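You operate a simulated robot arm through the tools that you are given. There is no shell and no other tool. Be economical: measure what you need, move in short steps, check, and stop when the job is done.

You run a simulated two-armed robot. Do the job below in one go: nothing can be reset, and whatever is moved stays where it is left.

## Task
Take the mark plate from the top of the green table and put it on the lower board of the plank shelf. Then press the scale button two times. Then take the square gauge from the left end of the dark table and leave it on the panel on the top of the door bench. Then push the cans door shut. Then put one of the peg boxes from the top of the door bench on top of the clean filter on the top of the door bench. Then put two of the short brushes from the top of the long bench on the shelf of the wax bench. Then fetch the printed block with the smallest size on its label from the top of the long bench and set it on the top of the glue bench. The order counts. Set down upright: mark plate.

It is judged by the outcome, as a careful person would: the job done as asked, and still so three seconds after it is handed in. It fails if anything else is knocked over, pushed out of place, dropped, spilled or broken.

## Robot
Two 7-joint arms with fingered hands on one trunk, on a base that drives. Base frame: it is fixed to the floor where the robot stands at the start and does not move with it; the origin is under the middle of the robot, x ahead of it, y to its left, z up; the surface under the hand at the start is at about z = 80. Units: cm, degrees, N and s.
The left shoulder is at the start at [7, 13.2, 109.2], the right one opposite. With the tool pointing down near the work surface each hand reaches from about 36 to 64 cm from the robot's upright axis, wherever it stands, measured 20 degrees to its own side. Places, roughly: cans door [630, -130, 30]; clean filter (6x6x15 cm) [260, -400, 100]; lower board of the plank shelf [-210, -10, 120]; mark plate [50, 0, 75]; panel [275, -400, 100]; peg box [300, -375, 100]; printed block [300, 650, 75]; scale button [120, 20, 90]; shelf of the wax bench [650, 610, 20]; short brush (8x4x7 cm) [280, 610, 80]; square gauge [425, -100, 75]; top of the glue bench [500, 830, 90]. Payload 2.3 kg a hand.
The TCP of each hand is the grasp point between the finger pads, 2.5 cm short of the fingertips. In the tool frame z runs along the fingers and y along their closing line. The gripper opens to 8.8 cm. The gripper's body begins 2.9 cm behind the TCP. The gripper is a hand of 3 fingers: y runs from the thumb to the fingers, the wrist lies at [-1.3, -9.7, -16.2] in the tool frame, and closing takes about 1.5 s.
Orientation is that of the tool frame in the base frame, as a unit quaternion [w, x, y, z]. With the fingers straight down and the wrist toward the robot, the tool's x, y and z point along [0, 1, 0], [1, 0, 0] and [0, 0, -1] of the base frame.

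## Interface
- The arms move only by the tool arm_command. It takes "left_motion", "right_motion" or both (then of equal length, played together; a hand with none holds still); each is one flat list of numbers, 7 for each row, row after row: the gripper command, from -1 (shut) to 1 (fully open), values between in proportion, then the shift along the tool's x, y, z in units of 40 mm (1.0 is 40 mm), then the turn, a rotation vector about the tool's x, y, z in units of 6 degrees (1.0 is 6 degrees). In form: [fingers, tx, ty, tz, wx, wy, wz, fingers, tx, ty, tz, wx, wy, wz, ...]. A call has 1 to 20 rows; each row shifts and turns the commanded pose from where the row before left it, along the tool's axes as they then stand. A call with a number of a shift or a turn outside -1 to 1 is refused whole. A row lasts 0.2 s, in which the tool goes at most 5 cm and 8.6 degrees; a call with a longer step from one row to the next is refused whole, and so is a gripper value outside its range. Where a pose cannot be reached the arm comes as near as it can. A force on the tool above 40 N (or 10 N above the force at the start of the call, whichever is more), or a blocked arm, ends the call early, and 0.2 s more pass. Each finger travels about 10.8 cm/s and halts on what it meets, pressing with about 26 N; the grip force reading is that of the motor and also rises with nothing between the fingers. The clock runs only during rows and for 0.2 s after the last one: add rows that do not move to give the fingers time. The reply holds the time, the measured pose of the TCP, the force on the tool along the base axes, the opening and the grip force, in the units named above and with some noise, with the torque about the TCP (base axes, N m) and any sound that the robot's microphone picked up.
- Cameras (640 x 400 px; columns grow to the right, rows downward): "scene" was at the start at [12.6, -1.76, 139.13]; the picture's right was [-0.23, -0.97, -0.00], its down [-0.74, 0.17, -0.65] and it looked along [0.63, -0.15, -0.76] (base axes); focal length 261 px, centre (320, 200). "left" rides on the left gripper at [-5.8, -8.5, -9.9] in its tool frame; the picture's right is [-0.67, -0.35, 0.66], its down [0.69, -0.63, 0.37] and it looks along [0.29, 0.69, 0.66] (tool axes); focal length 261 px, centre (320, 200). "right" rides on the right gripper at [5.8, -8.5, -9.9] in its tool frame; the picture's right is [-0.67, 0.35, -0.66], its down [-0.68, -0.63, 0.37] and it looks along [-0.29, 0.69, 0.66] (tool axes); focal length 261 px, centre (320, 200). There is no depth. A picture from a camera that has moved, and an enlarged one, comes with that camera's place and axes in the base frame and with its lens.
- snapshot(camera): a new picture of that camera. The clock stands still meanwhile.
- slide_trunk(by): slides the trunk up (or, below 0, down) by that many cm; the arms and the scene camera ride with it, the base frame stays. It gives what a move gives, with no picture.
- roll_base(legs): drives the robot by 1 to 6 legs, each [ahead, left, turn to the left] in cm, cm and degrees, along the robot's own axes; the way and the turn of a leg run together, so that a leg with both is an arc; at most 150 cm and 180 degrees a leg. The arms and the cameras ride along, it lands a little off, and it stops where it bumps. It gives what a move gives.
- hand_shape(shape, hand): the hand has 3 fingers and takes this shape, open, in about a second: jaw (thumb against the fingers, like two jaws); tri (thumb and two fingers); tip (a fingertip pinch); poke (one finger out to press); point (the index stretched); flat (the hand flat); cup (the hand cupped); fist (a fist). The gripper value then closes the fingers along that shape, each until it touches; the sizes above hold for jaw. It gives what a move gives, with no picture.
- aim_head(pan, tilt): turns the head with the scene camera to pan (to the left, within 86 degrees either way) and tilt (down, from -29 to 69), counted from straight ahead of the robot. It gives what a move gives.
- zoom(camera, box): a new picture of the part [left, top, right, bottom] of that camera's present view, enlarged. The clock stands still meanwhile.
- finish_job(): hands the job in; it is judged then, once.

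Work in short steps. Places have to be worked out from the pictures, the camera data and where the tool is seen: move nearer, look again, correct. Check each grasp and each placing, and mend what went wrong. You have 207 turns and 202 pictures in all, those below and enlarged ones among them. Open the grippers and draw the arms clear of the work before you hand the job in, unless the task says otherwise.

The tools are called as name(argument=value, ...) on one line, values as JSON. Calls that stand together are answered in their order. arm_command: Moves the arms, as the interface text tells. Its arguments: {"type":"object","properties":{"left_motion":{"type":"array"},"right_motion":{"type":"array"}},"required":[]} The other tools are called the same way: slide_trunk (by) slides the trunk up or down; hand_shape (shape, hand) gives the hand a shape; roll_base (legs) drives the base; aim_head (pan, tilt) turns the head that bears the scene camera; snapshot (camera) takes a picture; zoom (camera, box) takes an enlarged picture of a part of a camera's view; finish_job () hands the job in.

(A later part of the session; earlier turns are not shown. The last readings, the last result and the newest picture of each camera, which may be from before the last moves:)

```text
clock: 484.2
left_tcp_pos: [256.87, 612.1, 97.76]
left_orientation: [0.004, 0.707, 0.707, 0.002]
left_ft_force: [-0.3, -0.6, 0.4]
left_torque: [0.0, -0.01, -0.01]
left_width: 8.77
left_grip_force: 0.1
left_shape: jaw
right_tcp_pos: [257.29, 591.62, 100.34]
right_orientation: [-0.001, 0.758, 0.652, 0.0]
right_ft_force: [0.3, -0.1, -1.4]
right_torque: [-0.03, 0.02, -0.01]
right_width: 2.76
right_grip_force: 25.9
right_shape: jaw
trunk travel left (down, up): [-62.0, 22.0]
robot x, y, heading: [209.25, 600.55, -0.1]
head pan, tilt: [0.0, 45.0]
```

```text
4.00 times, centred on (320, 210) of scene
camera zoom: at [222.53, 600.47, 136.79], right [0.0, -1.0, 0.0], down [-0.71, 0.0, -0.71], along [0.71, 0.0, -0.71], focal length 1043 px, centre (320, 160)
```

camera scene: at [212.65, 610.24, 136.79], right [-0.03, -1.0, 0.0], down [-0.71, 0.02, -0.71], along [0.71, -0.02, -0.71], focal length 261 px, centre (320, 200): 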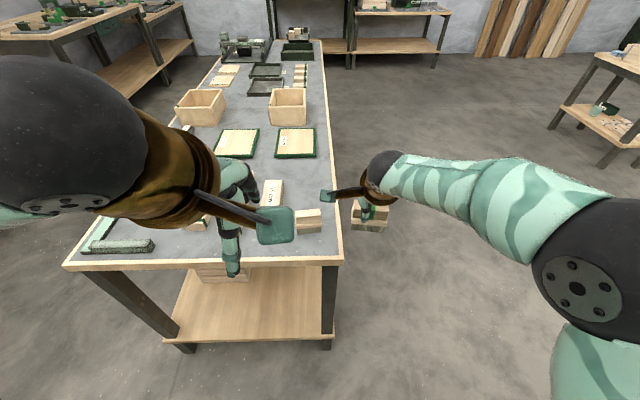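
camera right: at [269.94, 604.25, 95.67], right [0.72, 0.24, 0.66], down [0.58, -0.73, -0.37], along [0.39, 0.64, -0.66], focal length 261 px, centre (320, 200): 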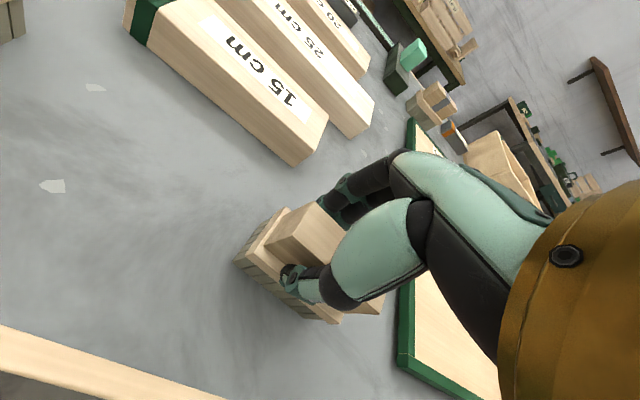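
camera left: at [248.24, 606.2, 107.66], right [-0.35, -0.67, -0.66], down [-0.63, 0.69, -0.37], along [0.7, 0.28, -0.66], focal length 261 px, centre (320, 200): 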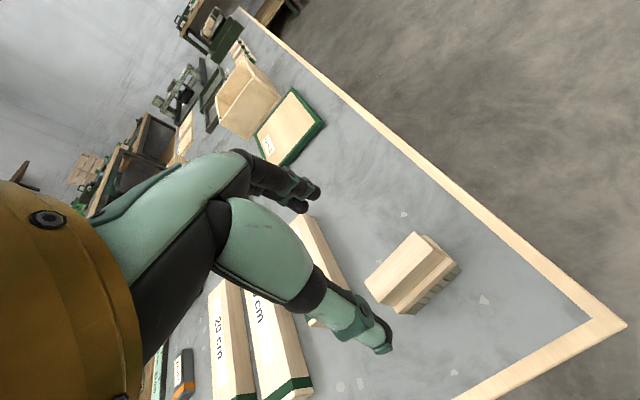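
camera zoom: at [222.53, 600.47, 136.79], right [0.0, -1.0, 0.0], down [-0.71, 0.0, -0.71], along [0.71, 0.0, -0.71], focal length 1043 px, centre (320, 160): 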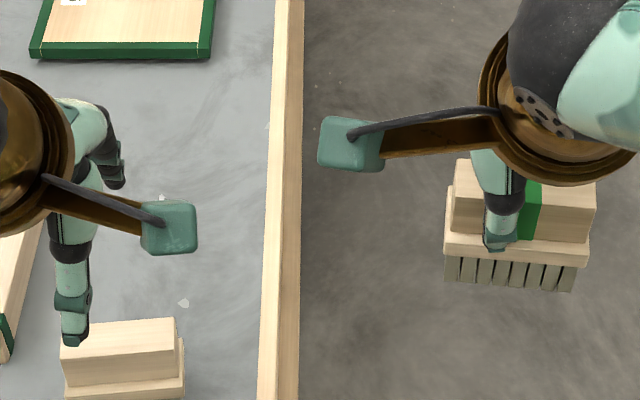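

Brush A's handle is at (258.1,612.0). I shift 1.2 cm, descend to z≈85.9 and close.

arm_command(left_motion=[1, 0, 0.3, 0.3, 0, 0, 0, 1, 0, 0, 0.6, 0, 0, 0, 1, 0, 0, 0.6, 0, 0, 0, 1, 0, 0, 0.6, 0, 0, 0, 1, 0, 0, 0.6, 0, 0, 0, 1, 0, 0, 0.25, 0, 0, 0, 1, 0, 0, 0, 0, 0, 0, 0, 0, 0, 0, 0, 0, 0, -1, 0, 0, 0, 0, 0, 0, -1, 0, 0, 0, 0, 0, 0, -1, 0, 0, 0, 0, 0, 0, -1, 0, 0, 0, 0, 0, 0, -1, 0, 0, 0, 0, 0, 0, -1, 0, 0, 0, 0, 0, 0])

arm_command(left_motion=[-1, 0, 0, -0.3, 0, 0, 0, -1, 0, 0, -0.7, 0, 0, 0, -1, 0, 0, -0.9, 0, 0, 0, -1, 0, 0, -0.9, 0, 0, 0, -1, 0, 0, -0.9, 0, 0, 0, -1, 0, 0, 0, 0, 0, 0])

snapshot(camera="scene")

```text
clock: 487.2
left_tcp_pos: [258.38, 612.08, 86.03]
left_orientation: [0.003, 0.708, 0.706, 0.002]
left_ft_force: [-0.4, 0.2, 2.0]
left_torque: [-0.03, -0.02, 0.05]
left_width: 2.2
left_grip_force: 25.5
left_shape: jaw
right_tcp_pos: [257.29, 591.66, 100.22]
right_orientation: [-0.002, 0.759, 0.652, 0.0]
right_ft_force: [0.0, 0.1, -0.2]
right_torque: [0.01, -0.03, 0.0]
right_width: 2.76
right_grip_force: 26.1
right_shape: jaw
trunk travel left (down, up): [-62.0, 22.0]
robot x, y, heading: [209.62, 600.56, -0.1]
head pan, tilt: [0.0, 45.0]
```

```text
clock: 488.6
left_tcp_pos: [258.36, 612.12, 100.93]
left_orientation: [0.004, 0.708, 0.706, 0.001]
left_ft_force: [-0.1, -1.0, -1.1]
left_torque: [-0.01, 0.0, 0.0]
left_width: 2.17
left_grip_force: 25.3
left_shape: jaw
right_tcp_pos: [257.3, 591.67, 100.14]
right_orientation: [-0.001, 0.758, 0.653, 0.0]
right_ft_force: [-0.6, -0.1, -1.6]
right_torque: [-0.02, -0.01, 0.01]
right_width: 2.73
right_grip_force: 25.9
right_shape: jaw
trunk travel left (down, up): [-62.0, 22.0]
robot x, y, heading: [208.89, 600.5, 0.1]
head pan, tilt: [0.0, 45.0]
```

```text
37 pictures are left
camera scene: at [222.6, 600.49, 136.78], right [0.0, -1.0, 0.0], down [-0.71, 0.0, -0.71], along [0.71, 0.0, -0.71], focal length 261 px, centre (320, 200)
```

scene: 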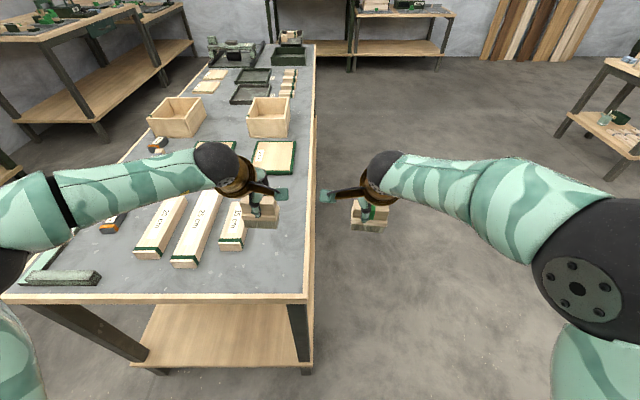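

Both brushes held. I back off, sidestep right to y≈542 and drive along the bench front toward the wax bench.

roll_base(legs=[[-20, 0, 0], [0, -60, 0], [150, 0, 0], [130, 0, 0]])

aim_head(pan=10, tilt=20)

snapshot(camera="scene")

```text
clock: 506.1
left_tcp_pos: [512.76, 552.95, 100.84]
left_orientation: [0.004, 0.708, 0.706, 0.002]
left_ft_force: [0.6, 0.3, -0.8]
left_torque: [-0.01, -0.02, 0.02]
left_width: 2.17
left_grip_force: 25.8
left_shape: jaw
right_tcp_pos: [511.82, 532.51, 100.22]
right_orientation: [-0.001, 0.758, 0.652, 0.0]
right_ft_force: [0.1, -0.2, -1.0]
right_torque: [0.01, 0.0, -0.02]
right_width: 2.76
right_grip_force: 26.4
right_shape: jaw
trunk travel left (down, up): [-62.0, 22.0]
robot x, y, heading: [463.74, 541.76, 0.1]
head pan, tilt: [0.0, 45.0]
```

```text
clock: 507.0
left_tcp_pos: [512.8, 552.93, 100.83]
left_orientation: [0.003, 0.708, 0.706, 0.002]
left_ft_force: [-0.7, 0.4, -1.7]
left_torque: [0.0, 0.0, 0.0]
left_width: 2.15
left_grip_force: 26.0
left_shape: jaw
right_tcp_pos: [511.81, 532.57, 100.19]
right_orientation: [-0.002, 0.758, 0.652, 0.0]
right_ft_force: [-0.4, 0.2, -0.4]
right_torque: [0.0, 0.0, 0.01]
right_width: 2.76
right_grip_force: 25.5
right_shape: jaw
trunk travel left (down, up): [-62.0, 22.0]
robot x, y, heading: [463.63, 541.12, 0.1]
head pan, tilt: [10.0, 20.0]
```

```text
36 pictures are left
camera scene: at [478.06, 542.97, 140.65], right [0.17, -0.99, 0.0], down [-0.34, -0.06, -0.94], along [0.93, 0.16, -0.34], focal length 261 px, centre (320, 200)
```

scene: 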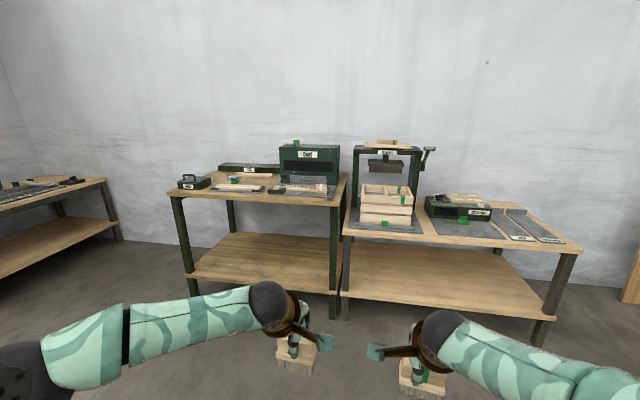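

zoom(camera="scene", box=[160, 130, 430, 300])

```text
2.35 times, centred on (295, 215) of scene
camera zoom: at [478.06, 542.97, 140.65], right [0.17, -0.99, 0.0], down [-0.34, -0.06, -0.94], along [0.93, 0.16, -0.34], focal length 613 px, centre (379, 165)
```

zoom: 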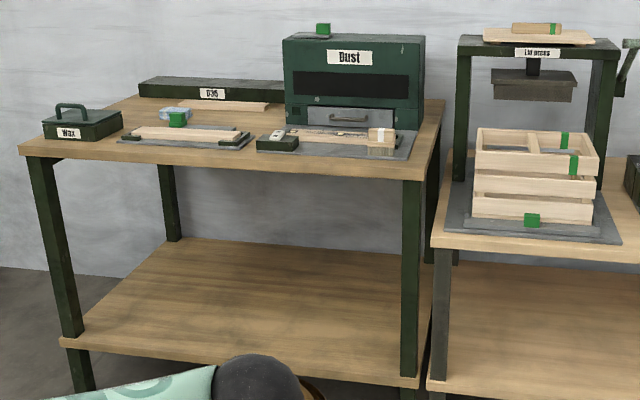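

The left bench is the wax bench; its shelf front is x≈626, y 558–672, z≈20, empty. I drive to (560,612), lower the trunk 60 cm and look.

roll_base(legs=[[60, 0, 0], [36, 71, 0]])

slide_trunk(by=-35)

slide_trunk(by=-25)

aim_head(pan=0, tilt=35)

snapshot(camera="scene")

```text
clock: 514.3
left_tcp_pos: [609.86, 622.61, 100.81]
left_orientation: [0.003, 0.711, 0.703, 0.002]
left_ft_force: [-0.2, -0.5, -1.0]
left_torque: [-0.02, 0.02, 0.02]
left_width: 2.17
left_grip_force: 25.7
left_shape: jaw
right_tcp_pos: [608.66, 602.18, 100.25]
right_orientation: [-0.001, 0.762, 0.648, 0.0]
right_ft_force: [-0.9, 0.1, -1.6]
right_torque: [0.03, -0.01, -0.01]
right_width: 2.77
right_grip_force: 26.7
right_shape: jaw
trunk travel left (down, up): [-62.0, 22.0]
robot x, y, heading: [560.68, 611.61, -0.2]
head pan, tilt: [10.0, 20.0]
```

```text
clock: 517.7
left_tcp_pos: [609.94, 622.69, 65.76]
left_orientation: [0.003, 0.712, 0.703, 0.002]
left_ft_force: [0.2, 0.5, 0.0]
left_torque: [0.01, -0.02, -0.04]
left_width: 2.16
left_grip_force: 25.6
left_shape: jaw
right_tcp_pos: [608.74, 602.16, 65.26]
right_orientation: [-0.001, 0.761, 0.648, 0.0]
right_ft_force: [0.4, 0.0, -0.7]
right_torque: [0.05, 0.01, -0.04]
right_width: 2.75
right_grip_force: 25.6
right_shape: jaw
trunk travel left (down, up): [-27.0, 57.0]
robot x, y, heading: [560.91, 611.86, -0.8]
head pan, tilt: [10.0, 20.0]
```

```text
clock: 520.3
left_tcp_pos: [609.8, 622.58, 40.79]
left_orientation: [0.003, 0.711, 0.703, 0.002]
left_ft_force: [0.0, 0.0, 0.2]
left_torque: [0.0, 0.01, 0.01]
left_width: 2.16
left_grip_force: 26.2
left_shape: jaw
right_tcp_pos: [608.68, 602.27, 40.27]
right_orientation: [-0.001, 0.761, 0.648, 0.0]
right_ft_force: [0.0, -0.2, -0.8]
right_torque: [0.01, 0.01, -0.01]
right_width: 2.77
right_grip_force: 25.8
right_shape: jaw
trunk travel left (down, up): [-2.0, 82.0]
robot x, y, heading: [560.56, 611.29, -0.8]
head pan, tilt: [10.0, 20.0]
```

```text
clock: 521.1
left_tcp_pos: [609.83, 622.57, 40.72]
left_orientation: [0.003, 0.712, 0.702, 0.002]
left_ft_force: [-0.2, -0.9, -1.8]
left_torque: [0.03, -0.03, -0.01]
left_width: 2.17
left_grip_force: 26.2
left_shape: jaw
right_tcp_pos: [608.69, 602.29, 40.23]
right_orientation: [-0.001, 0.761, 0.649, 0.0]
right_ft_force: [-0.6, -0.4, -0.6]
right_torque: [0.02, 0.02, 0.01]
right_width: 2.77
right_grip_force: 25.9
right_shape: jaw
trunk travel left (down, up): [-2.0, 82.0]
robot x, y, heading: [560.93, 611.64, -0.7]
head pan, tilt: [0.0, 35.0]
```

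```text
34 pictures are left
camera scene: at [574.66, 611.4, 78.28], right [-0.01, -1.0, 0.0], down [-0.57, 0.01, -0.82], along [0.82, -0.01, -0.57], focal length 261 px, centre (320, 200)
```

scene: 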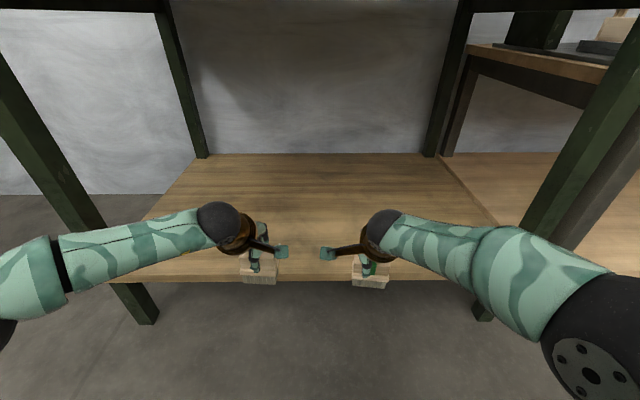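

Hands are in front of the shelf (edge x≈621). I drive in 26 cm and check.

roll_base(legs=[[26, 0, 0.7]])

arm_command(left_motion=[-1, 0, 0, 0.6, 0, 0, 0, -1, 0, 0, 0.6, 0, 0, 0, -1, 0, 0, 0.6, 0, 0, 0, -1, 0, 0, 0.6, 0, 0, 0, -1, 0, 0, 0.4, 0, 0, 0, -1, 0, 0, 0, 0, 0, 0], right_motion=[-1, 0, 0, 0.6, 0, 0, 0, -1, 0, 0, 0.6, 0, 0, 0, -1, 0, 0, 0.6, 0, 0, 0, -1, 0, 0, 0.6, 0, 0, 0, -1, 0, 0, 0.4, 0, 0, 0, -1, 0, 0, 0, 0, 0, 0])

snapshot(camera="scene")

```text
clock: 522.9
left_tcp_pos: [634.81, 623.15, 40.83]
left_orientation: [0.004, 0.707, 0.707, 0.002]
left_ft_force: [-0.3, -0.6, -0.5]
left_torque: [0.0, 0.02, 0.01]
left_width: 2.14
left_grip_force: 26.1
left_shape: jaw
right_tcp_pos: [633.94, 602.67, 40.31]
right_orientation: [-0.002, 0.757, 0.653, -0.001]
right_ft_force: [0.1, 0.1, -0.4]
right_torque: [0.02, -0.01, -0.04]
right_width: 2.75
right_grip_force: 25.8
right_shape: jaw
trunk travel left (down, up): [-2.0, 82.0]
robot x, y, heading: [585.46, 611.32, -0.1]
head pan, tilt: [0.0, 35.0]
```

```text
clock: 524.2
left_tcp_pos: [634.98, 623.19, 31.16]
left_orientation: [0.017, 0.706, 0.707, 0.011]
left_ft_force: [-6.5, 1.1, 31.5]
left_torque: [0.14, 0.93, 0.09]
left_width: 2.18
left_grip_force: 25.8
left_shape: jaw
right_tcp_pos: [634.26, 602.43, 30.75]
right_orientation: [-0.004, 0.764, 0.645, 0.026]
right_ft_force: [1.0, 0.9, 35.9]
right_torque: [0.09, 0.0, -0.09]
right_width: 2.88
right_grip_force: 25.6
right_shape: jaw
trunk travel left (down, up): [-2.0, 82.0]
robot x, y, heading: [585.94, 611.43, 0.1]
head pan, tilt: [0.0, 35.0]
stopped in row 6 (right hand): the force on the tool passed its limit at 42 N (the readings are from after the stop); the commanded pose is now the measured one
```

```text
33 pictures are left
camera scene: at [598.68, 611.47, 78.57], right [0.0, -1.0, 0.0], down [-0.56, 0.0, -0.83], along [0.83, 0.0, -0.56], focal length 261 px, centre (320, 200)
```

scene: 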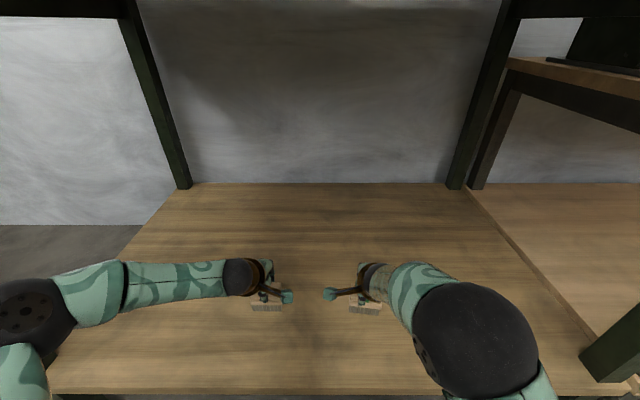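

Both brushes touch the shelf (top z≈24). I ease up slightly, open both hands, and rise.

arm_command(left_motion=[-1, 0, 0, -0.08, 0, 0, 0, -0.6, 0, 0, 0, 0, 0, 0, -0.2, 0, 0, 0, 0, 0, 0, 0.2, 0, 0, 0, 0, 0, 0, 0.6, 0, 0, 0, 0, 0, 0, 0.6, 0, 0, 0, 0, 0, 0, 0.6, 0, 0, -0.3, 0, 0, 0, 0.6, 0, 0, -0.6, 0, 0, 0, 0.6, 0, 0, -0.8, 0, 0, 0, 0.6, 0, 0, -0.8, 0, 0, 0, 0.6, 0, 0, 0, 0, 0, 0], right_motion=[-1, 0, 0, -0.08, 0, 0, 0, -0.6, 0, 0, 0, 0, 0, 0, -0.2, 0, 0, 0, 0, 0, 0, 0.2, 0, 0, 0, 0, 0, 0, 0.6, 0, 0, 0, 0, 0, 0, 0.6, 0, 0, 0, 0, 0, 0, 0.6, 0, 0, -0.3, 0, 0, 0, 0.6, 0, 0, -0.6, 0, 0, 0, 0.6, 0, 0, -0.8, 0, 0, 0, 0.6, 0, 0, -0.8, 0, 0, 0, 0.6, 0, 0, 0, 0, 0, 0])

zoom(camera="scene", box=[220, 230, 420, 355])

```text
clock: 526.6
left_tcp_pos: [634.91, 623.19, 40.54]
left_orientation: [0.009, 0.707, 0.707, 0.004]
left_ft_force: [0.3, 0.2, 0.4]
left_torque: [0.0, -0.02, 0.0]
left_width: 7.02
left_grip_force: 0.1
left_shape: jaw
right_tcp_pos: [634.09, 602.24, 40.09]
right_orientation: [-0.007, 0.762, 0.647, 0.013]
right_ft_force: [-0.3, -0.1, 0.5]
right_torque: [0.02, 0.03, 0.02]
right_width: 7.03
right_grip_force: 0.1
right_shape: jaw
trunk travel left (down, up): [-2.0, 82.0]
robot x, y, heading: [585.84, 611.59, 0.1]
head pan, tilt: [0.0, 35.0]
```

```text
3.20 times, centred on (320, 292) of scene
camera zoom: at [599.67, 611.46, 78.27], right [0.0, -1.0, 0.0], down [-0.57, 0.0, -0.82], along [0.82, 0.0, -0.57], focal length 834 px, centre (320, -96)
```

zoom: 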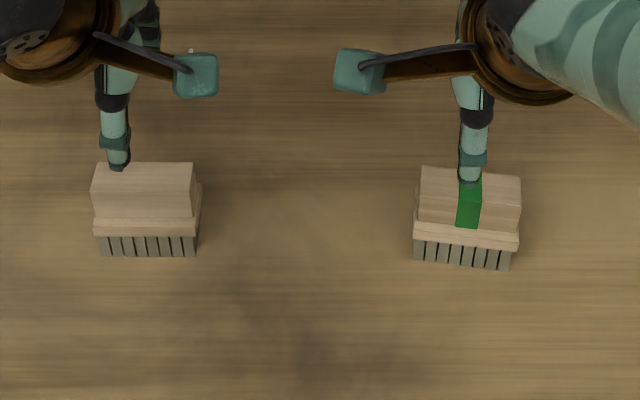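

Both brushes stand on the wax-bench shelf. I back out, raise the trunk, and drive back to the long bench for the 15 cm block.

roll_base(legs=[[-42, 0, 0]])

slide_trunk(by=40)

slide_trunk(by=20)

roll_base(legs=[[0, -68, 0], [-150, 0, 0], [-118, 0, 0], [0, 0, 90]])

aim_head(pan=0, tilt=40)

snapshot(camera="scene")

```text
clock: 529.2
left_tcp_pos: [592.88, 623.29, 40.45]
left_orientation: [0.008, 0.703, 0.711, 0.005]
left_ft_force: [1.1, -1.0, 0.1]
left_torque: [0.0, 0.0, -0.02]
left_width: 7.02
left_grip_force: 0.0
left_shape: jaw
right_tcp_pos: [592.23, 602.52, 40.07]
right_orientation: [-0.008, 0.758, 0.652, 0.014]
right_ft_force: [-0.5, -0.3, -0.3]
right_torque: [0.03, 0.02, 0.02]
right_width: 7.04
right_grip_force: 0.1
right_shape: jaw
trunk travel left (down, up): [-2.0, 82.0]
robot x, y, heading: [543.69, 610.86, 0.5]
head pan, tilt: [0.0, 35.0]
```

```text
clock: 533.0
left_tcp_pos: [592.91, 623.47, 80.4]
left_orientation: [0.009, 0.703, 0.712, 0.005]
left_ft_force: [0.3, 0.2, -0.3]
left_torque: [-0.02, -0.02, 0.0]
left_width: 7.02
left_grip_force: 0.0
left_shape: jaw
right_tcp_pos: [592.28, 602.37, 79.99]
right_orientation: [-0.009, 0.759, 0.651, 0.013]
right_ft_force: [0.5, 0.1, -0.2]
right_torque: [0.0, -0.01, -0.01]
right_width: 7.03
right_grip_force: 0.1
right_shape: jaw
trunk travel left (down, up): [-42.0, 42.0]
robot x, y, heading: [544.03, 611.2, 0.8]
head pan, tilt: [0.0, 35.0]
```

```text
clock: 535.2
left_tcp_pos: [592.99, 623.25, 100.48]
left_orientation: [0.008, 0.702, 0.712, 0.005]
left_ft_force: [-0.1, 0.3, 0.5]
left_torque: [0.06, -0.01, -0.02]
left_width: 7.04
left_grip_force: 0.0
left_shape: jaw
right_tcp_pos: [592.15, 602.51, 100.08]
right_orientation: [-0.008, 0.758, 0.652, 0.013]
right_ft_force: [0.0, 0.1, -0.1]
right_torque: [0.02, -0.01, -0.01]
right_width: 7.03
right_grip_force: 0.1
right_shape: jaw
trunk travel left (down, up): [-62.0, 22.0]
robot x, y, heading: [544.26, 610.82, 0.8]
head pan, tilt: [0.0, 35.0]
```

```text
clock: 555.3
left_tcp_pos: [263.88, 591.4, 100.6]
left_orientation: [0.003, -0.011, 1.0, 0.009]
left_ft_force: [0.3, -0.6, 0.2]
left_torque: [0.01, -0.01, 0.0]
left_width: 7.01
left_grip_force: 0.1
left_shape: jaw
right_tcp_pos: [284.72, 591.07, 100.14]
right_orientation: [-0.015, 0.071, 0.997, 0.003]
right_ft_force: [0.7, 0.1, 0.0]
right_torque: [0.01, 0.02, 0.0]
right_width: 7.01
right_grip_force: 0.1
right_shape: jaw
trunk travel left (down, up): [-62.0, 22.0]
robot x, y, heading: [276.36, 542.53, 91.5]
head pan, tilt: [0.0, 35.0]
```

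```text
clock: 556.0
left_tcp_pos: [263.75, 591.48, 100.36]
left_orientation: [0.002, -0.011, 1.0, 0.01]
left_ft_force: [-0.7, 0.4, 0.3]
left_torque: [-0.06, -0.01, 0.01]
left_width: 7.0
left_grip_force: 0.1
left_shape: jaw
right_tcp_pos: [284.72, 591.05, 100.02]
right_orientation: [-0.016, 0.071, 0.997, 0.003]
right_ft_force: [0.7, 0.4, -0.5]
right_torque: [0.0, -0.03, -0.03]
right_width: 7.01
right_grip_force: 0.0
right_shape: jaw
trunk travel left (down, up): [-62.0, 22.0]
robot x, y, heading: [276.64, 542.47, 91.2]
head pan, tilt: [0.0, 40.0]
```

```text
31 pictures are left
camera scene: at [276.22, 556.14, 137.52], right [1.0, 0.02, 0.0], down [0.01, -0.64, -0.77], along [-0.02, 0.77, -0.64], focal length 261 px, centre (320, 200)
```

scene: 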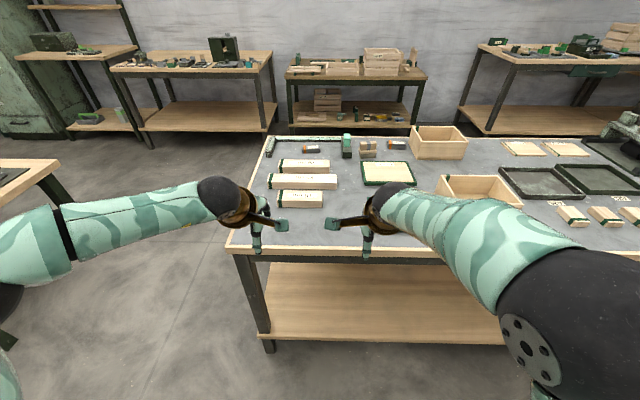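

zoom(camera="scene", box=[260, 135, 356, 215])

zoom(camera="left", box=[320, 0, 640, 200])

```text
5.00 times, centred on (308, 175) of scene
camera zoom: at [276.22, 556.14, 137.52], right [1.0, 0.02, 0.0], down [0.01, -0.64, -0.77], along [-0.02, 0.77, -0.64], focal length 1303 px, centre (380, 325)
```

zoom: 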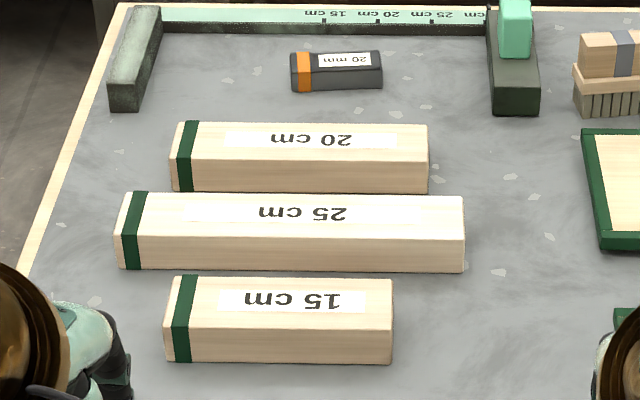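

```text
2.00 times, centred on (480, 100) of left
camera zoom: at [269.62, 582.8, 110.29], right [0.68, -0.32, -0.66], down [-0.67, -0.64, -0.38], along [-0.3, 0.7, -0.65], focal length 521 px, centre (0, 400)
```

zoom: 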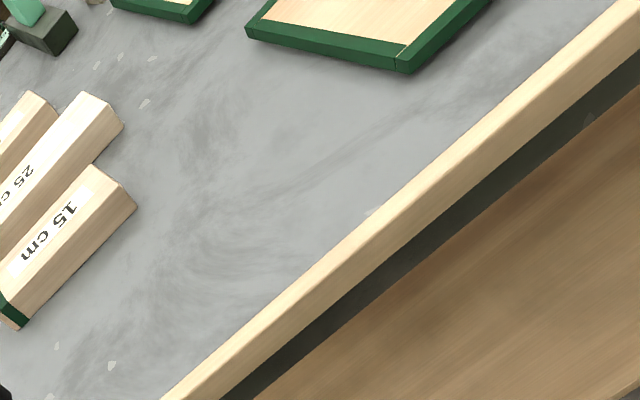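

The given place (300,650) doesn't match the wooden 15/20/25 cm blocks well, so I inspect all labelled items near there closely.

zoom(camera="scene", box=[290, 130, 418, 170])

zoom(camera="scene", box=[400, 120, 640, 260])

```text
5.00 times, centred on (354, 150) of scene
camera zoom: at [276.22, 556.14, 137.52], right [1.0, 0.02, 0.0], down [0.01, -0.64, -0.77], along [-0.02, 0.77, -0.64], focal length 1303 px, centre (150, 450)
```

zoom: 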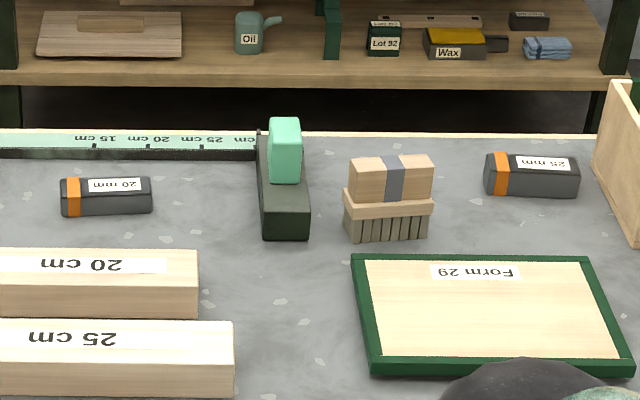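

```text
2.67 times, centred on (520, 190) of scene
camera zoom: at [276.22, 556.14, 137.52], right [1.0, 0.02, 0.0], down [0.01, -0.64, -0.77], along [-0.02, 0.77, -0.64], focal length 695 px, centre (-213, 227)
```

zoom: 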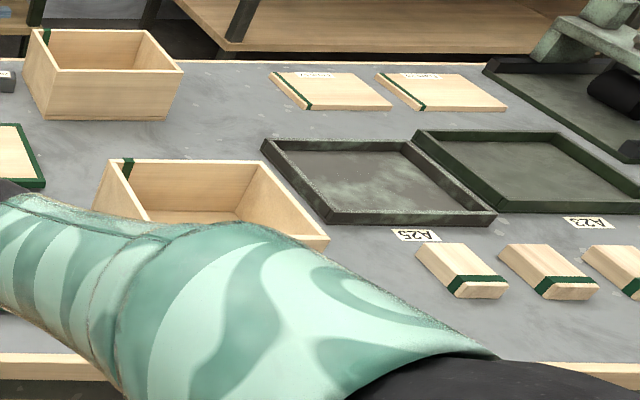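

The dark 20 mm / 25 mm printed blocks sit nearest the stated place, and 20 mm is the smallest of all printed sizes. I go round to the far side of the bench, where it's within reach.

roll_base(legs=[[0, 80, -1.2], [150, 0, 0], [15, 0, 0], [0, -72, 0], [0, 0, 180]])

aim_head(pan=10, tilt=40)

snapshot(camera="scene")

```text
clock: 579.2
left_tcp_pos: [282.07, 658.68, 100.42]
left_orientation: [0.01, 1.0, 0.0, -0.002]
left_ft_force: [0.0, 0.2, -0.3]
left_torque: [-0.01, -0.01, 0.04]
left_width: 7.01
left_grip_force: 0.0
left_shape: jaw
right_tcp_pos: [261.2, 659.51, 100.17]
right_orientation: [0.004, 0.997, -0.082, 0.015]
right_ft_force: [1.1, 0.6, 0.0]
right_torque: [0.04, -0.03, 0.0]
right_width: 7.03
right_grip_force: 0.1
right_shape: jaw
trunk travel left (down, up): [-62.0, 22.0]
robot x, y, heading: [270.56, 707.72, -90.0]
head pan, tilt: [0.0, 40.0]
```

```text
clock: 579.9
left_tcp_pos: [282.18, 658.63, 100.47]
left_orientation: [0.009, 1.0, 0.0, -0.003]
left_ft_force: [0.9, -0.5, 0.2]
left_torque: [-0.02, -0.04, 0.01]
left_width: 7.03
left_grip_force: 0.1
left_shape: jaw
right_tcp_pos: [261.27, 659.51, 99.98]
right_orientation: [0.003, 0.997, -0.081, 0.015]
right_ft_force: [-0.7, 0.8, -1.0]
right_torque: [-0.01, 0.01, -0.01]
right_width: 7.01
right_grip_force: 0.0
right_shape: jaw
trunk travel left (down, up): [-62.0, 22.0]
robot x, y, heading: [270.32, 707.69, -89.9]
head pan, tilt: [10.0, 40.0]
```

```text
26 pictures are left
camera scene: at [272.0, 694.36, 137.52], right [-0.98, -0.17, 0.0], down [-0.11, 0.63, -0.77], along [0.13, -0.75, -0.64], focal length 261 px, centre (320, 200)
```

scene: 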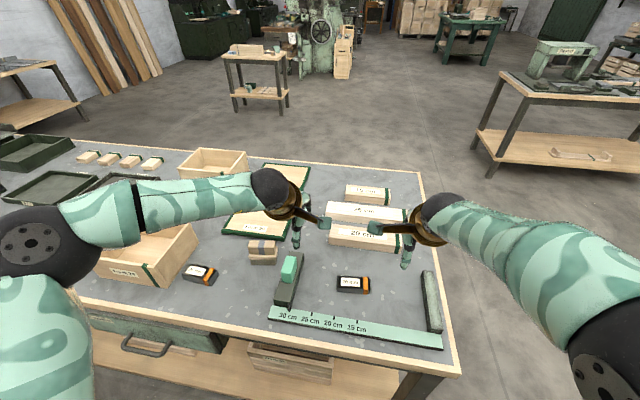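

zoom(camera="scene", box=[170, 230, 400, 360])

zoom(camera="scene", box=[0, 120, 200, 245])

```text
2.78 times, centred on (285, 295) of scene
camera zoom: at [272.0, 694.36, 137.52], right [-0.98, -0.17, 0.0], down [-0.11, 0.63, -0.77], along [0.13, -0.75, -0.64], focal length 725 px, centre (417, -64)
```

zoom: 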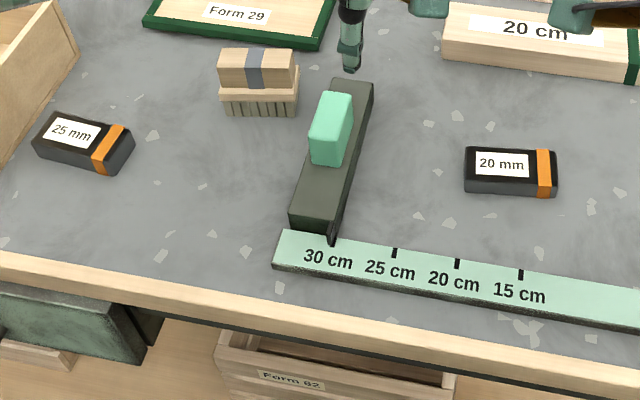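

```text
3.20 times, centred on (100, 182) of scene
camera zoom: at [272.0, 694.36, 137.52], right [-0.98, -0.17, 0.0], down [-0.11, 0.63, -0.77], along [0.13, -0.75, -0.64], focal length 834 px, centre (1024, 256)
```

zoom: 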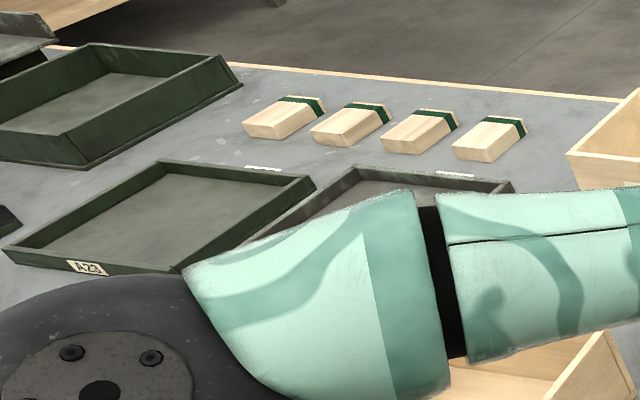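

I sidestep right 11.5 cm so the left hand is over the 20 mm block, then look from the left camera.

roll_base(legs=[[0, -11.5, 0]])

snapshot(camera="left")

```text
clock: 581.1
left_tcp_pos: [271.03, 658.65, 100.42]
left_orientation: [0.009, 1.0, 0.001, -0.004]
left_ft_force: [-0.2, 0.4, -0.5]
left_torque: [-0.02, -0.01, -0.03]
left_width: 7.01
left_grip_force: 0.1
left_shape: jaw
right_tcp_pos: [250.15, 659.51, 100.13]
right_orientation: [0.003, 0.997, -0.081, 0.015]
right_ft_force: [-0.3, -0.3, 0.4]
right_torque: [0.01, -0.02, 0.04]
right_width: 7.0
right_grip_force: 0.1
right_shape: jaw
trunk travel left (down, up): [-62.0, 22.0]
robot x, y, heading: [258.92, 707.61, -89.8]
head pan, tilt: [10.0, 40.0]
```

```text
23 pictures are left
camera left: at [265.11, 667.15, 110.28], right [-0.67, 0.34, -0.66], down [0.68, 0.62, -0.38], along [0.28, -0.71, -0.65], focal length 261 px, centre (320, 200)
```

left: 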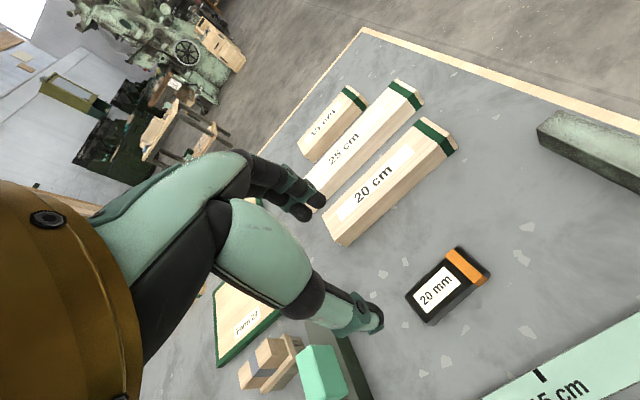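

The 20 mm block is at (269.8,658.2). I shift 1.2 cm, descend to z≈82.2 and close.

arm_command(left_motion=[0.6, -0.3, 0.1, 0.5, 0, 0, 0, 0.6, 0, 0, 0.9, 0, 0, 0, 0.6, 0, 0, 0.9, 0, 0, 0, 0.6, 0, 0, 0.9, 0, 0, 0, 0.6, 0, 0, 0.9, 0, 0, 0, 0.6, 0, 0, 0.25, 0, 0, 0, 0.6, 0, 0, 0.15, 0, 0, 0, 0.6, 0, 0, 0, 0, 0, 0])

snapshot(camera="left")

```text
clock: 582.9
left_tcp_pos: [269.45, 657.97, 82.53]
left_orientation: [0.011, 1.0, 0.001, -0.002]
left_ft_force: [-0.1, -1.4, 7.0]
left_torque: [0.33, -0.02, -0.06]
left_width: 7.0
left_grip_force: 0.2
left_shape: jaw
right_tcp_pos: [249.82, 659.58, 100.09]
right_orientation: [0.005, 0.997, -0.081, 0.016]
right_ft_force: [0.2, -0.7, -0.9]
right_torque: [-0.04, 0.0, -0.01]
right_width: 7.03
right_grip_force: 0.0
right_shape: jaw
trunk travel left (down, up): [-62.0, 22.0]
robot x, y, heading: [259.44, 708.03, -89.7]
head pan, tilt: [10.0, 40.0]
```

```text
22 pictures are left
camera left: at [263.63, 666.5, 92.34], right [-0.67, 0.33, -0.66], down [0.68, 0.62, -0.38], along [0.28, -0.71, -0.65], focal length 261 px, centre (320, 200)
```

left: 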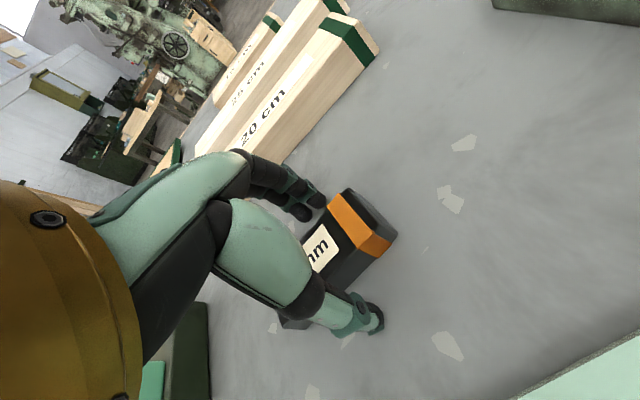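

Tips touch the table on either side of the block. I raise 3 mm and close, then lift.

arm_command(left_motion=[0.6, 0, 0, -0.08, 0, 0, 0, 0.2, 0, 0, 0, 0, 0, 0, -0.3, 0, 0, 0, 0, 0, 0, -1, 0, 0, 0, 0, 0, 0, -1, 0, 0, 0, 0, 0, 0, -1, 0, 0, 0, 0, 0, 0, -1, 0, 0, 0, 0, 0, 0, -1, 0, 0, 0, 0, 0, 0, -1, 0, 0, -0.4, 0, 0, 0, -1, 0, 0, -0.8, 0, 0, 0, -1, 0, 0, -0.9, 0, 0, 0, -1, 0, 0, -0.9, 0, 0, 0, -1, 0, 0, -0.9, 0, 0, 0, -1, 0, 0, 0, 0, 0, 0])

snapshot(camera="left")

```text
clock: 585.9
left_tcp_pos: [269.61, 658.17, 98.5]
left_orientation: [0.009, 1.0, 0.001, -0.003]
left_ft_force: [0.4, 0.5, -2.2]
left_torque: [0.04, 0.01, 0.02]
left_width: 3.04
left_grip_force: 25.8
left_shape: jaw
right_tcp_pos: [249.85, 659.34, 100.06]
right_orientation: [0.005, 0.997, -0.081, 0.015]
right_ft_force: [-1.1, 0.3, 0.3]
right_torque: [0.0, -0.03, -0.02]
right_width: 7.02
right_grip_force: 0.1
right_shape: jaw
trunk travel left (down, up): [-62.0, 22.0]
robot x, y, heading: [259.02, 708.08, -89.4]
head pan, tilt: [10.0, 40.0]
```

```text
21 pictures are left
camera left: at [263.77, 666.73, 108.21], right [-0.67, 0.34, -0.66], down [0.68, 0.62, -0.38], along [0.28, -0.71, -0.65], focal length 261 px, centre (320, 200)
```

left: 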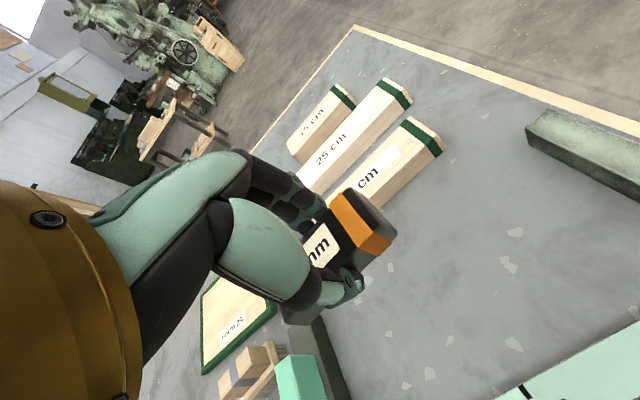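

Block held. I back away, turn, and drive to the glue bench area (500,830).

roll_base(legs=[[-15, 0, 0], [0, 0, 89.5], [150, 0, 0], [72, 0, 0], [0, 0, 90]])

aim_head(pan=0, tilt=25)

snapshot(camera="scene")

```text
clock: 605.5
left_tcp_pos: [473.92, 772.47, 98.27]
left_orientation: [0.004, 0.013, 1.0, 0.009]
left_ft_force: [0.1, -0.4, -1.4]
left_torque: [-0.01, 0.01, 0.0]
left_width: 3.0
left_grip_force: 25.9
left_shape: jaw
right_tcp_pos: [493.5, 770.71, 99.88]
right_orientation: [-0.014, 0.093, 0.996, 0.004]
right_ft_force: [-0.4, 0.1, 0.1]
right_torque: [-0.04, -0.02, 0.0]
right_width: 7.04
right_grip_force: 0.1
right_shape: jaw
trunk travel left (down, up): [-62.0, 22.0]
robot x, y, heading: [482.78, 722.93, 88.5]
head pan, tilt: [10.0, 40.0]
```

```text
clock: 606.3
left_tcp_pos: [473.79, 772.47, 98.17]
left_orientation: [0.002, 0.013, 1.0, 0.009]
left_ft_force: [-0.2, 0.0, -1.2]
left_torque: [0.0, -0.02, 0.01]
left_width: 3.01
left_grip_force: 26.5
left_shape: jaw
right_tcp_pos: [493.51, 770.71, 100.11]
right_orientation: [-0.015, 0.094, 0.995, 0.005]
right_ft_force: [0.2, -0.4, 0.9]
right_torque: [-0.01, 0.0, 0.03]
right_width: 7.04
right_grip_force: 0.0
right_shape: jaw
trunk travel left (down, up): [-62.0, 22.0]
robot x, y, heading: [482.97, 722.77, 88.3]
head pan, tilt: [0.0, 25.0]
```

```text
20 pictures are left
camera scene: at [483.47, 736.95, 139.84], right [1.0, -0.02, 0.0], down [-0.01, -0.42, -0.91], along [0.02, 0.91, -0.42], focal length 261 px, centre (320, 200)
```

scene: 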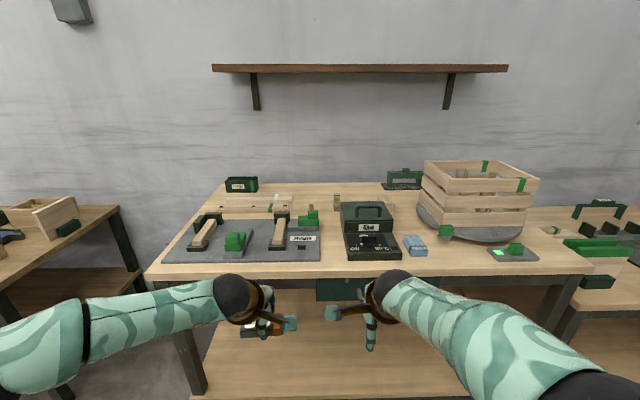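

zoom(camera="scene", box=[140, 160, 460, 290])

```text
2.00 times, centred on (300, 225) of scene
camera zoom: at [483.47, 736.95, 139.84], right [1.0, -0.02, 0.0], down [-0.01, -0.42, -0.91], along [0.02, 0.91, -0.42], focal length 521 px, centre (360, 150)
```

zoom: 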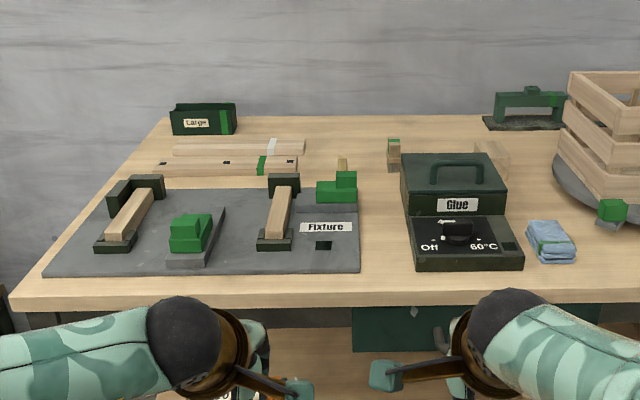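

Glue bench confirmed. The free spot is in front of the turntable at ≈(530,806). I retract the right hand and drive there.

arm_command(right_motion=[1, 0, -0.7, -0.4, 0, 0, 0, 1, -0.3, -0.7, -0.4, 0, 0, 0, 1, -0.5, -0.7, -0.4, 0, 0, 0, 1, -0.5, -0.7, -0.4, 0, 0, 0, 1, -0.5, -0.7, 0, 0, 0, 0, 1, 0, 0, 0, 0, 0, 0])

roll_base(legs=[[0, -57, 1.7], [20, 0, 0]])

aim_head(pan=0, tilt=45)

snapshot(camera="scene")

snapshot(camera="left")

```text
clock: 607.7
left_tcp_pos: [473.76, 772.45, 98.37]
left_orientation: [0.003, 0.012, 1.0, 0.008]
left_ft_force: [0.1, 0.2, -1.4]
left_torque: [-0.02, -0.04, 0.0]
left_width: 3.01
left_grip_force: 26.3
left_shape: jaw
right_tcp_pos: [498.0, 755.59, 106.05]
right_orientation: [-0.014, 0.094, 0.995, 0.005]
right_ft_force: [0.0, 0.2, -0.3]
right_torque: [-0.04, 0.01, 0.02]
right_width: 8.75
right_grip_force: 0.1
right_shape: jaw
right hand out of reach, approached as far as the arm can: row 3
trunk travel left (down, up): [-62.0, 22.0]
robot x, y, heading: [483.28, 722.64, 88.8]
head pan, tilt: [0.0, 25.0]
```

```text
clock: 612.2
left_tcp_pos: [528.82, 791.79, 98.33]
left_orientation: [0.003, -0.001, 1.0, 0.01]
left_ft_force: [-0.4, -0.6, -1.5]
left_torque: [-0.02, -0.01, -0.04]
left_width: 2.98
left_grip_force: 25.7
left_shape: jaw
right_tcp_pos: [553.52, 775.59, 106.14]
right_orientation: [-0.015, 0.08, 0.997, 0.005]
right_ft_force: [-0.2, 0.5, -0.3]
right_torque: [0.01, -0.01, -0.02]
right_width: 8.8
right_grip_force: 0.1
right_shape: jaw
trunk travel left (down, up): [-62.0, 22.0]
robot x, y, heading: [539.66, 742.22, 90.3]
head pan, tilt: [0.0, 25.0]
```

```text
clock: 613.0
left_tcp_pos: [528.87, 791.88, 98.29]
left_orientation: [0.003, 0.0, 1.0, 0.008]
left_ft_force: [-0.3, 0.4, -1.2]
left_torque: [-0.01, 0.01, 0.0]
left_width: 2.98
left_grip_force: 26.1
left_shape: jaw
right_tcp_pos: [553.59, 775.66, 106.04]
right_orientation: [-0.015, 0.081, 0.997, 0.004]
right_ft_force: [0.4, 0.1, 0.3]
right_torque: [0.0, 0.0, -0.01]
right_width: 8.75
right_grip_force: 0.1
right_shape: jaw
trunk travel left (down, up): [-62.0, 22.0]
robot x, y, heading: [539.31, 742.18, 90.1]
head pan, tilt: [0.0, 45.0]
```

```text
18 pictures are left
camera scene: at [539.45, 755.6, 136.79], right [1.0, 0.0, 0.0], down [0.0, -0.71, -0.71], along [0.0, 0.71, -0.71], focal length 261 px, centre (320, 200)
```

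scene: 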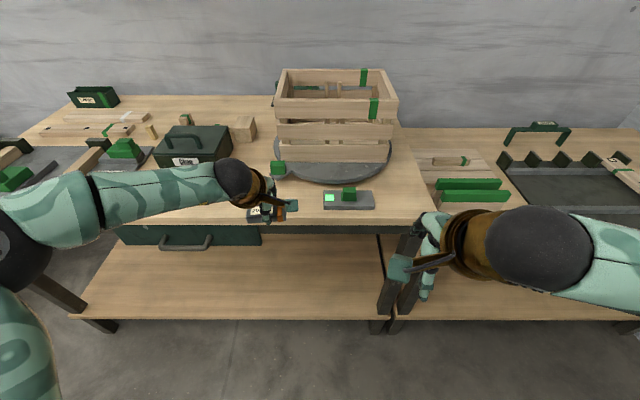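

```text
17 pictures are left
camera left: at [534.55, 783.1, 108.16], right [0.67, -0.34, -0.66], down [-0.68, -0.62, -0.38], along [-0.28, 0.71, -0.65], focal length 261 px, centre (320, 200)
```

left: 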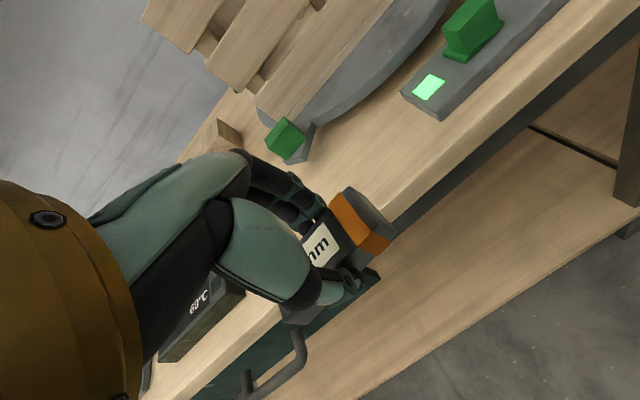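

The spot left of the green-light gadget, in front of the turntable, is free. I drive 13 cm ahead and lower to about 2 cm above.

roll_base(legs=[[13, 0, 0]])

arm_command(left_motion=[-1, 0, 0, 0.5, 0, 0, 0, -1, 0, 0, 0.5, 0, 0, 0, -1, 0, 0, 0.2, 0, 0, 0, -1, 0, 0, 0, 0, 0, 0])

zoom(camera="scene", box=[180, 160, 400, 300])

snapshot(camera="left")

```text
clock: 614.3
left_tcp_pos: [528.81, 804.62, 98.45]
left_orientation: [0.002, -0.002, 1.0, 0.01]
left_ft_force: [0.3, -0.5, -1.7]
left_torque: [-0.01, -0.01, 0.01]
left_width: 2.99
left_grip_force: 25.7
left_shape: jaw
right_tcp_pos: [553.53, 788.71, 106.07]
right_orientation: [-0.015, 0.079, 0.997, 0.005]
right_ft_force: [-1.2, 0.5, 0.0]
right_torque: [0.0, 0.02, -0.03]
right_width: 8.78
right_grip_force: 0.0
right_shape: jaw
trunk travel left (down, up): [-62.0, 22.0]
robot x, y, heading: [539.55, 755.24, 90.1]
head pan, tilt: [0.0, 45.0]
```

```text
clock: 615.3
left_tcp_pos: [528.78, 804.96, 93.5]
left_orientation: [0.003, -0.001, 1.0, 0.009]
left_ft_force: [-0.4, 0.7, -1.7]
left_torque: [-0.01, -0.03, -0.04]
left_width: 2.98
left_grip_force: 25.9
left_shape: jaw
right_tcp_pos: [553.43, 788.79, 106.2]
right_orientation: [-0.015, 0.08, 0.997, 0.004]
right_ft_force: [0.4, 0.3, 0.4]
right_torque: [0.0, -0.01, -0.02]
right_width: 8.77
right_grip_force: 0.0
right_shape: jaw
trunk travel left (down, up): [-62.0, 22.0]
robot x, y, heading: [539.41, 755.59, 90.3]
head pan, tilt: [0.0, 45.0]
```

```text
2.86 times, centred on (290, 230) of scene
camera zoom: at [539.38, 768.65, 136.79], right [1.0, 0.0, 0.0], down [0.0, -0.71, -0.71], along [0.0, 0.71, -0.71], focal length 745 px, centre (406, 114)
```

zoom: 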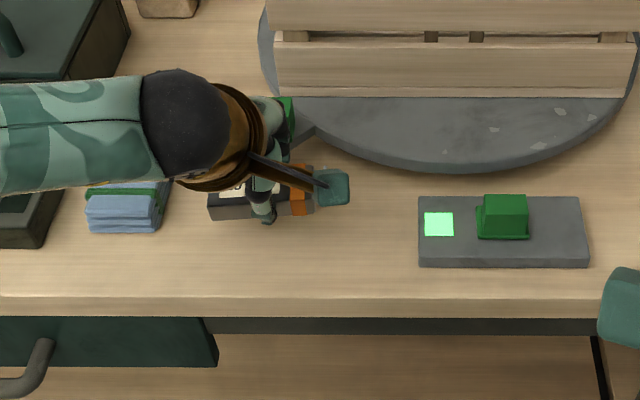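

```text
15 pictures are left
camera left: at [534.43, 796.23, 103.38], right [0.67, -0.33, -0.66], down [-0.68, -0.63, -0.38], along [-0.28, 0.71, -0.65], focal length 261 px, centre (320, 200)
```

left: 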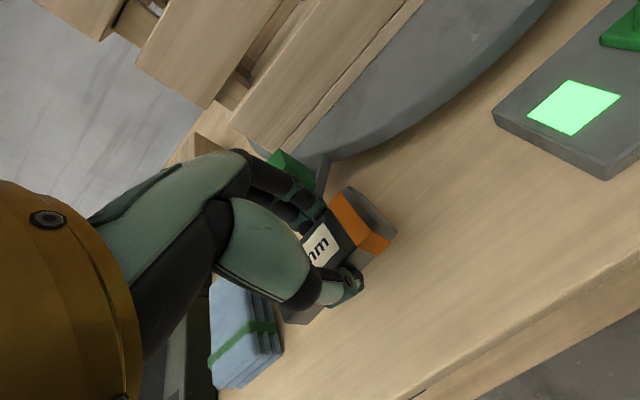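

I shift 4 cm right and 1.5 cm back for clearance from the stopper and cloth, then lower until contact.

arm_command(left_motion=[-1, -0.5, -0.2, 0, 0, 0, 0, -1, -0.5, -0.2, 0, 0, 0, 0, -1, 0, 0, 0.2, 0, 0, 0, -1, 0, 0, 0.15, 0, 0, 0, -1, 0, 0, 0.15, 0, 0, 0, -1, 0, 0, 0.1, 0, 0, 0, -1, 0, 0, 0.06, 0, 0, 0, -1, 0, 0, 0.06, 0, 0, 0, -1, 0, 0, 0.06, 0, 0, 0, -1, 0, 0, 0.06, 0, 0, 0, -1, 0, 0, 0.06, 0, 0, 0, -1, 0, 0, 0, 0, 0, 0])

```text
clock: 617.9
left_tcp_pos: [532.82, 803.39, 90.73]
left_orientation: [0.004, -0.003, 1.0, 0.017]
left_ft_force: [-0.8, -0.9, 21.9]
left_torque: [-0.31, 0.01, 0.01]
left_width: 3.11
left_grip_force: 25.8
left_shape: jaw
right_tcp_pos: [553.38, 788.31, 106.31]
right_orientation: [-0.015, 0.079, 0.997, 0.006]
right_ft_force: [-0.2, 0.0, 0.8]
right_torque: [-0.03, 0.02, 0.01]
right_width: 8.76
right_grip_force: 0.1
right_shape: jaw
trunk travel left (down, up): [-62.0, 22.0]
robot x, y, heading: [539.49, 755.45, 90.7]
head pan, tilt: [0.0, 45.0]
stopped in row 12 (left hand): the force on the tool passed its limit at 41 N (the readings are from after the stop); the commanded pose is now the measured one
```

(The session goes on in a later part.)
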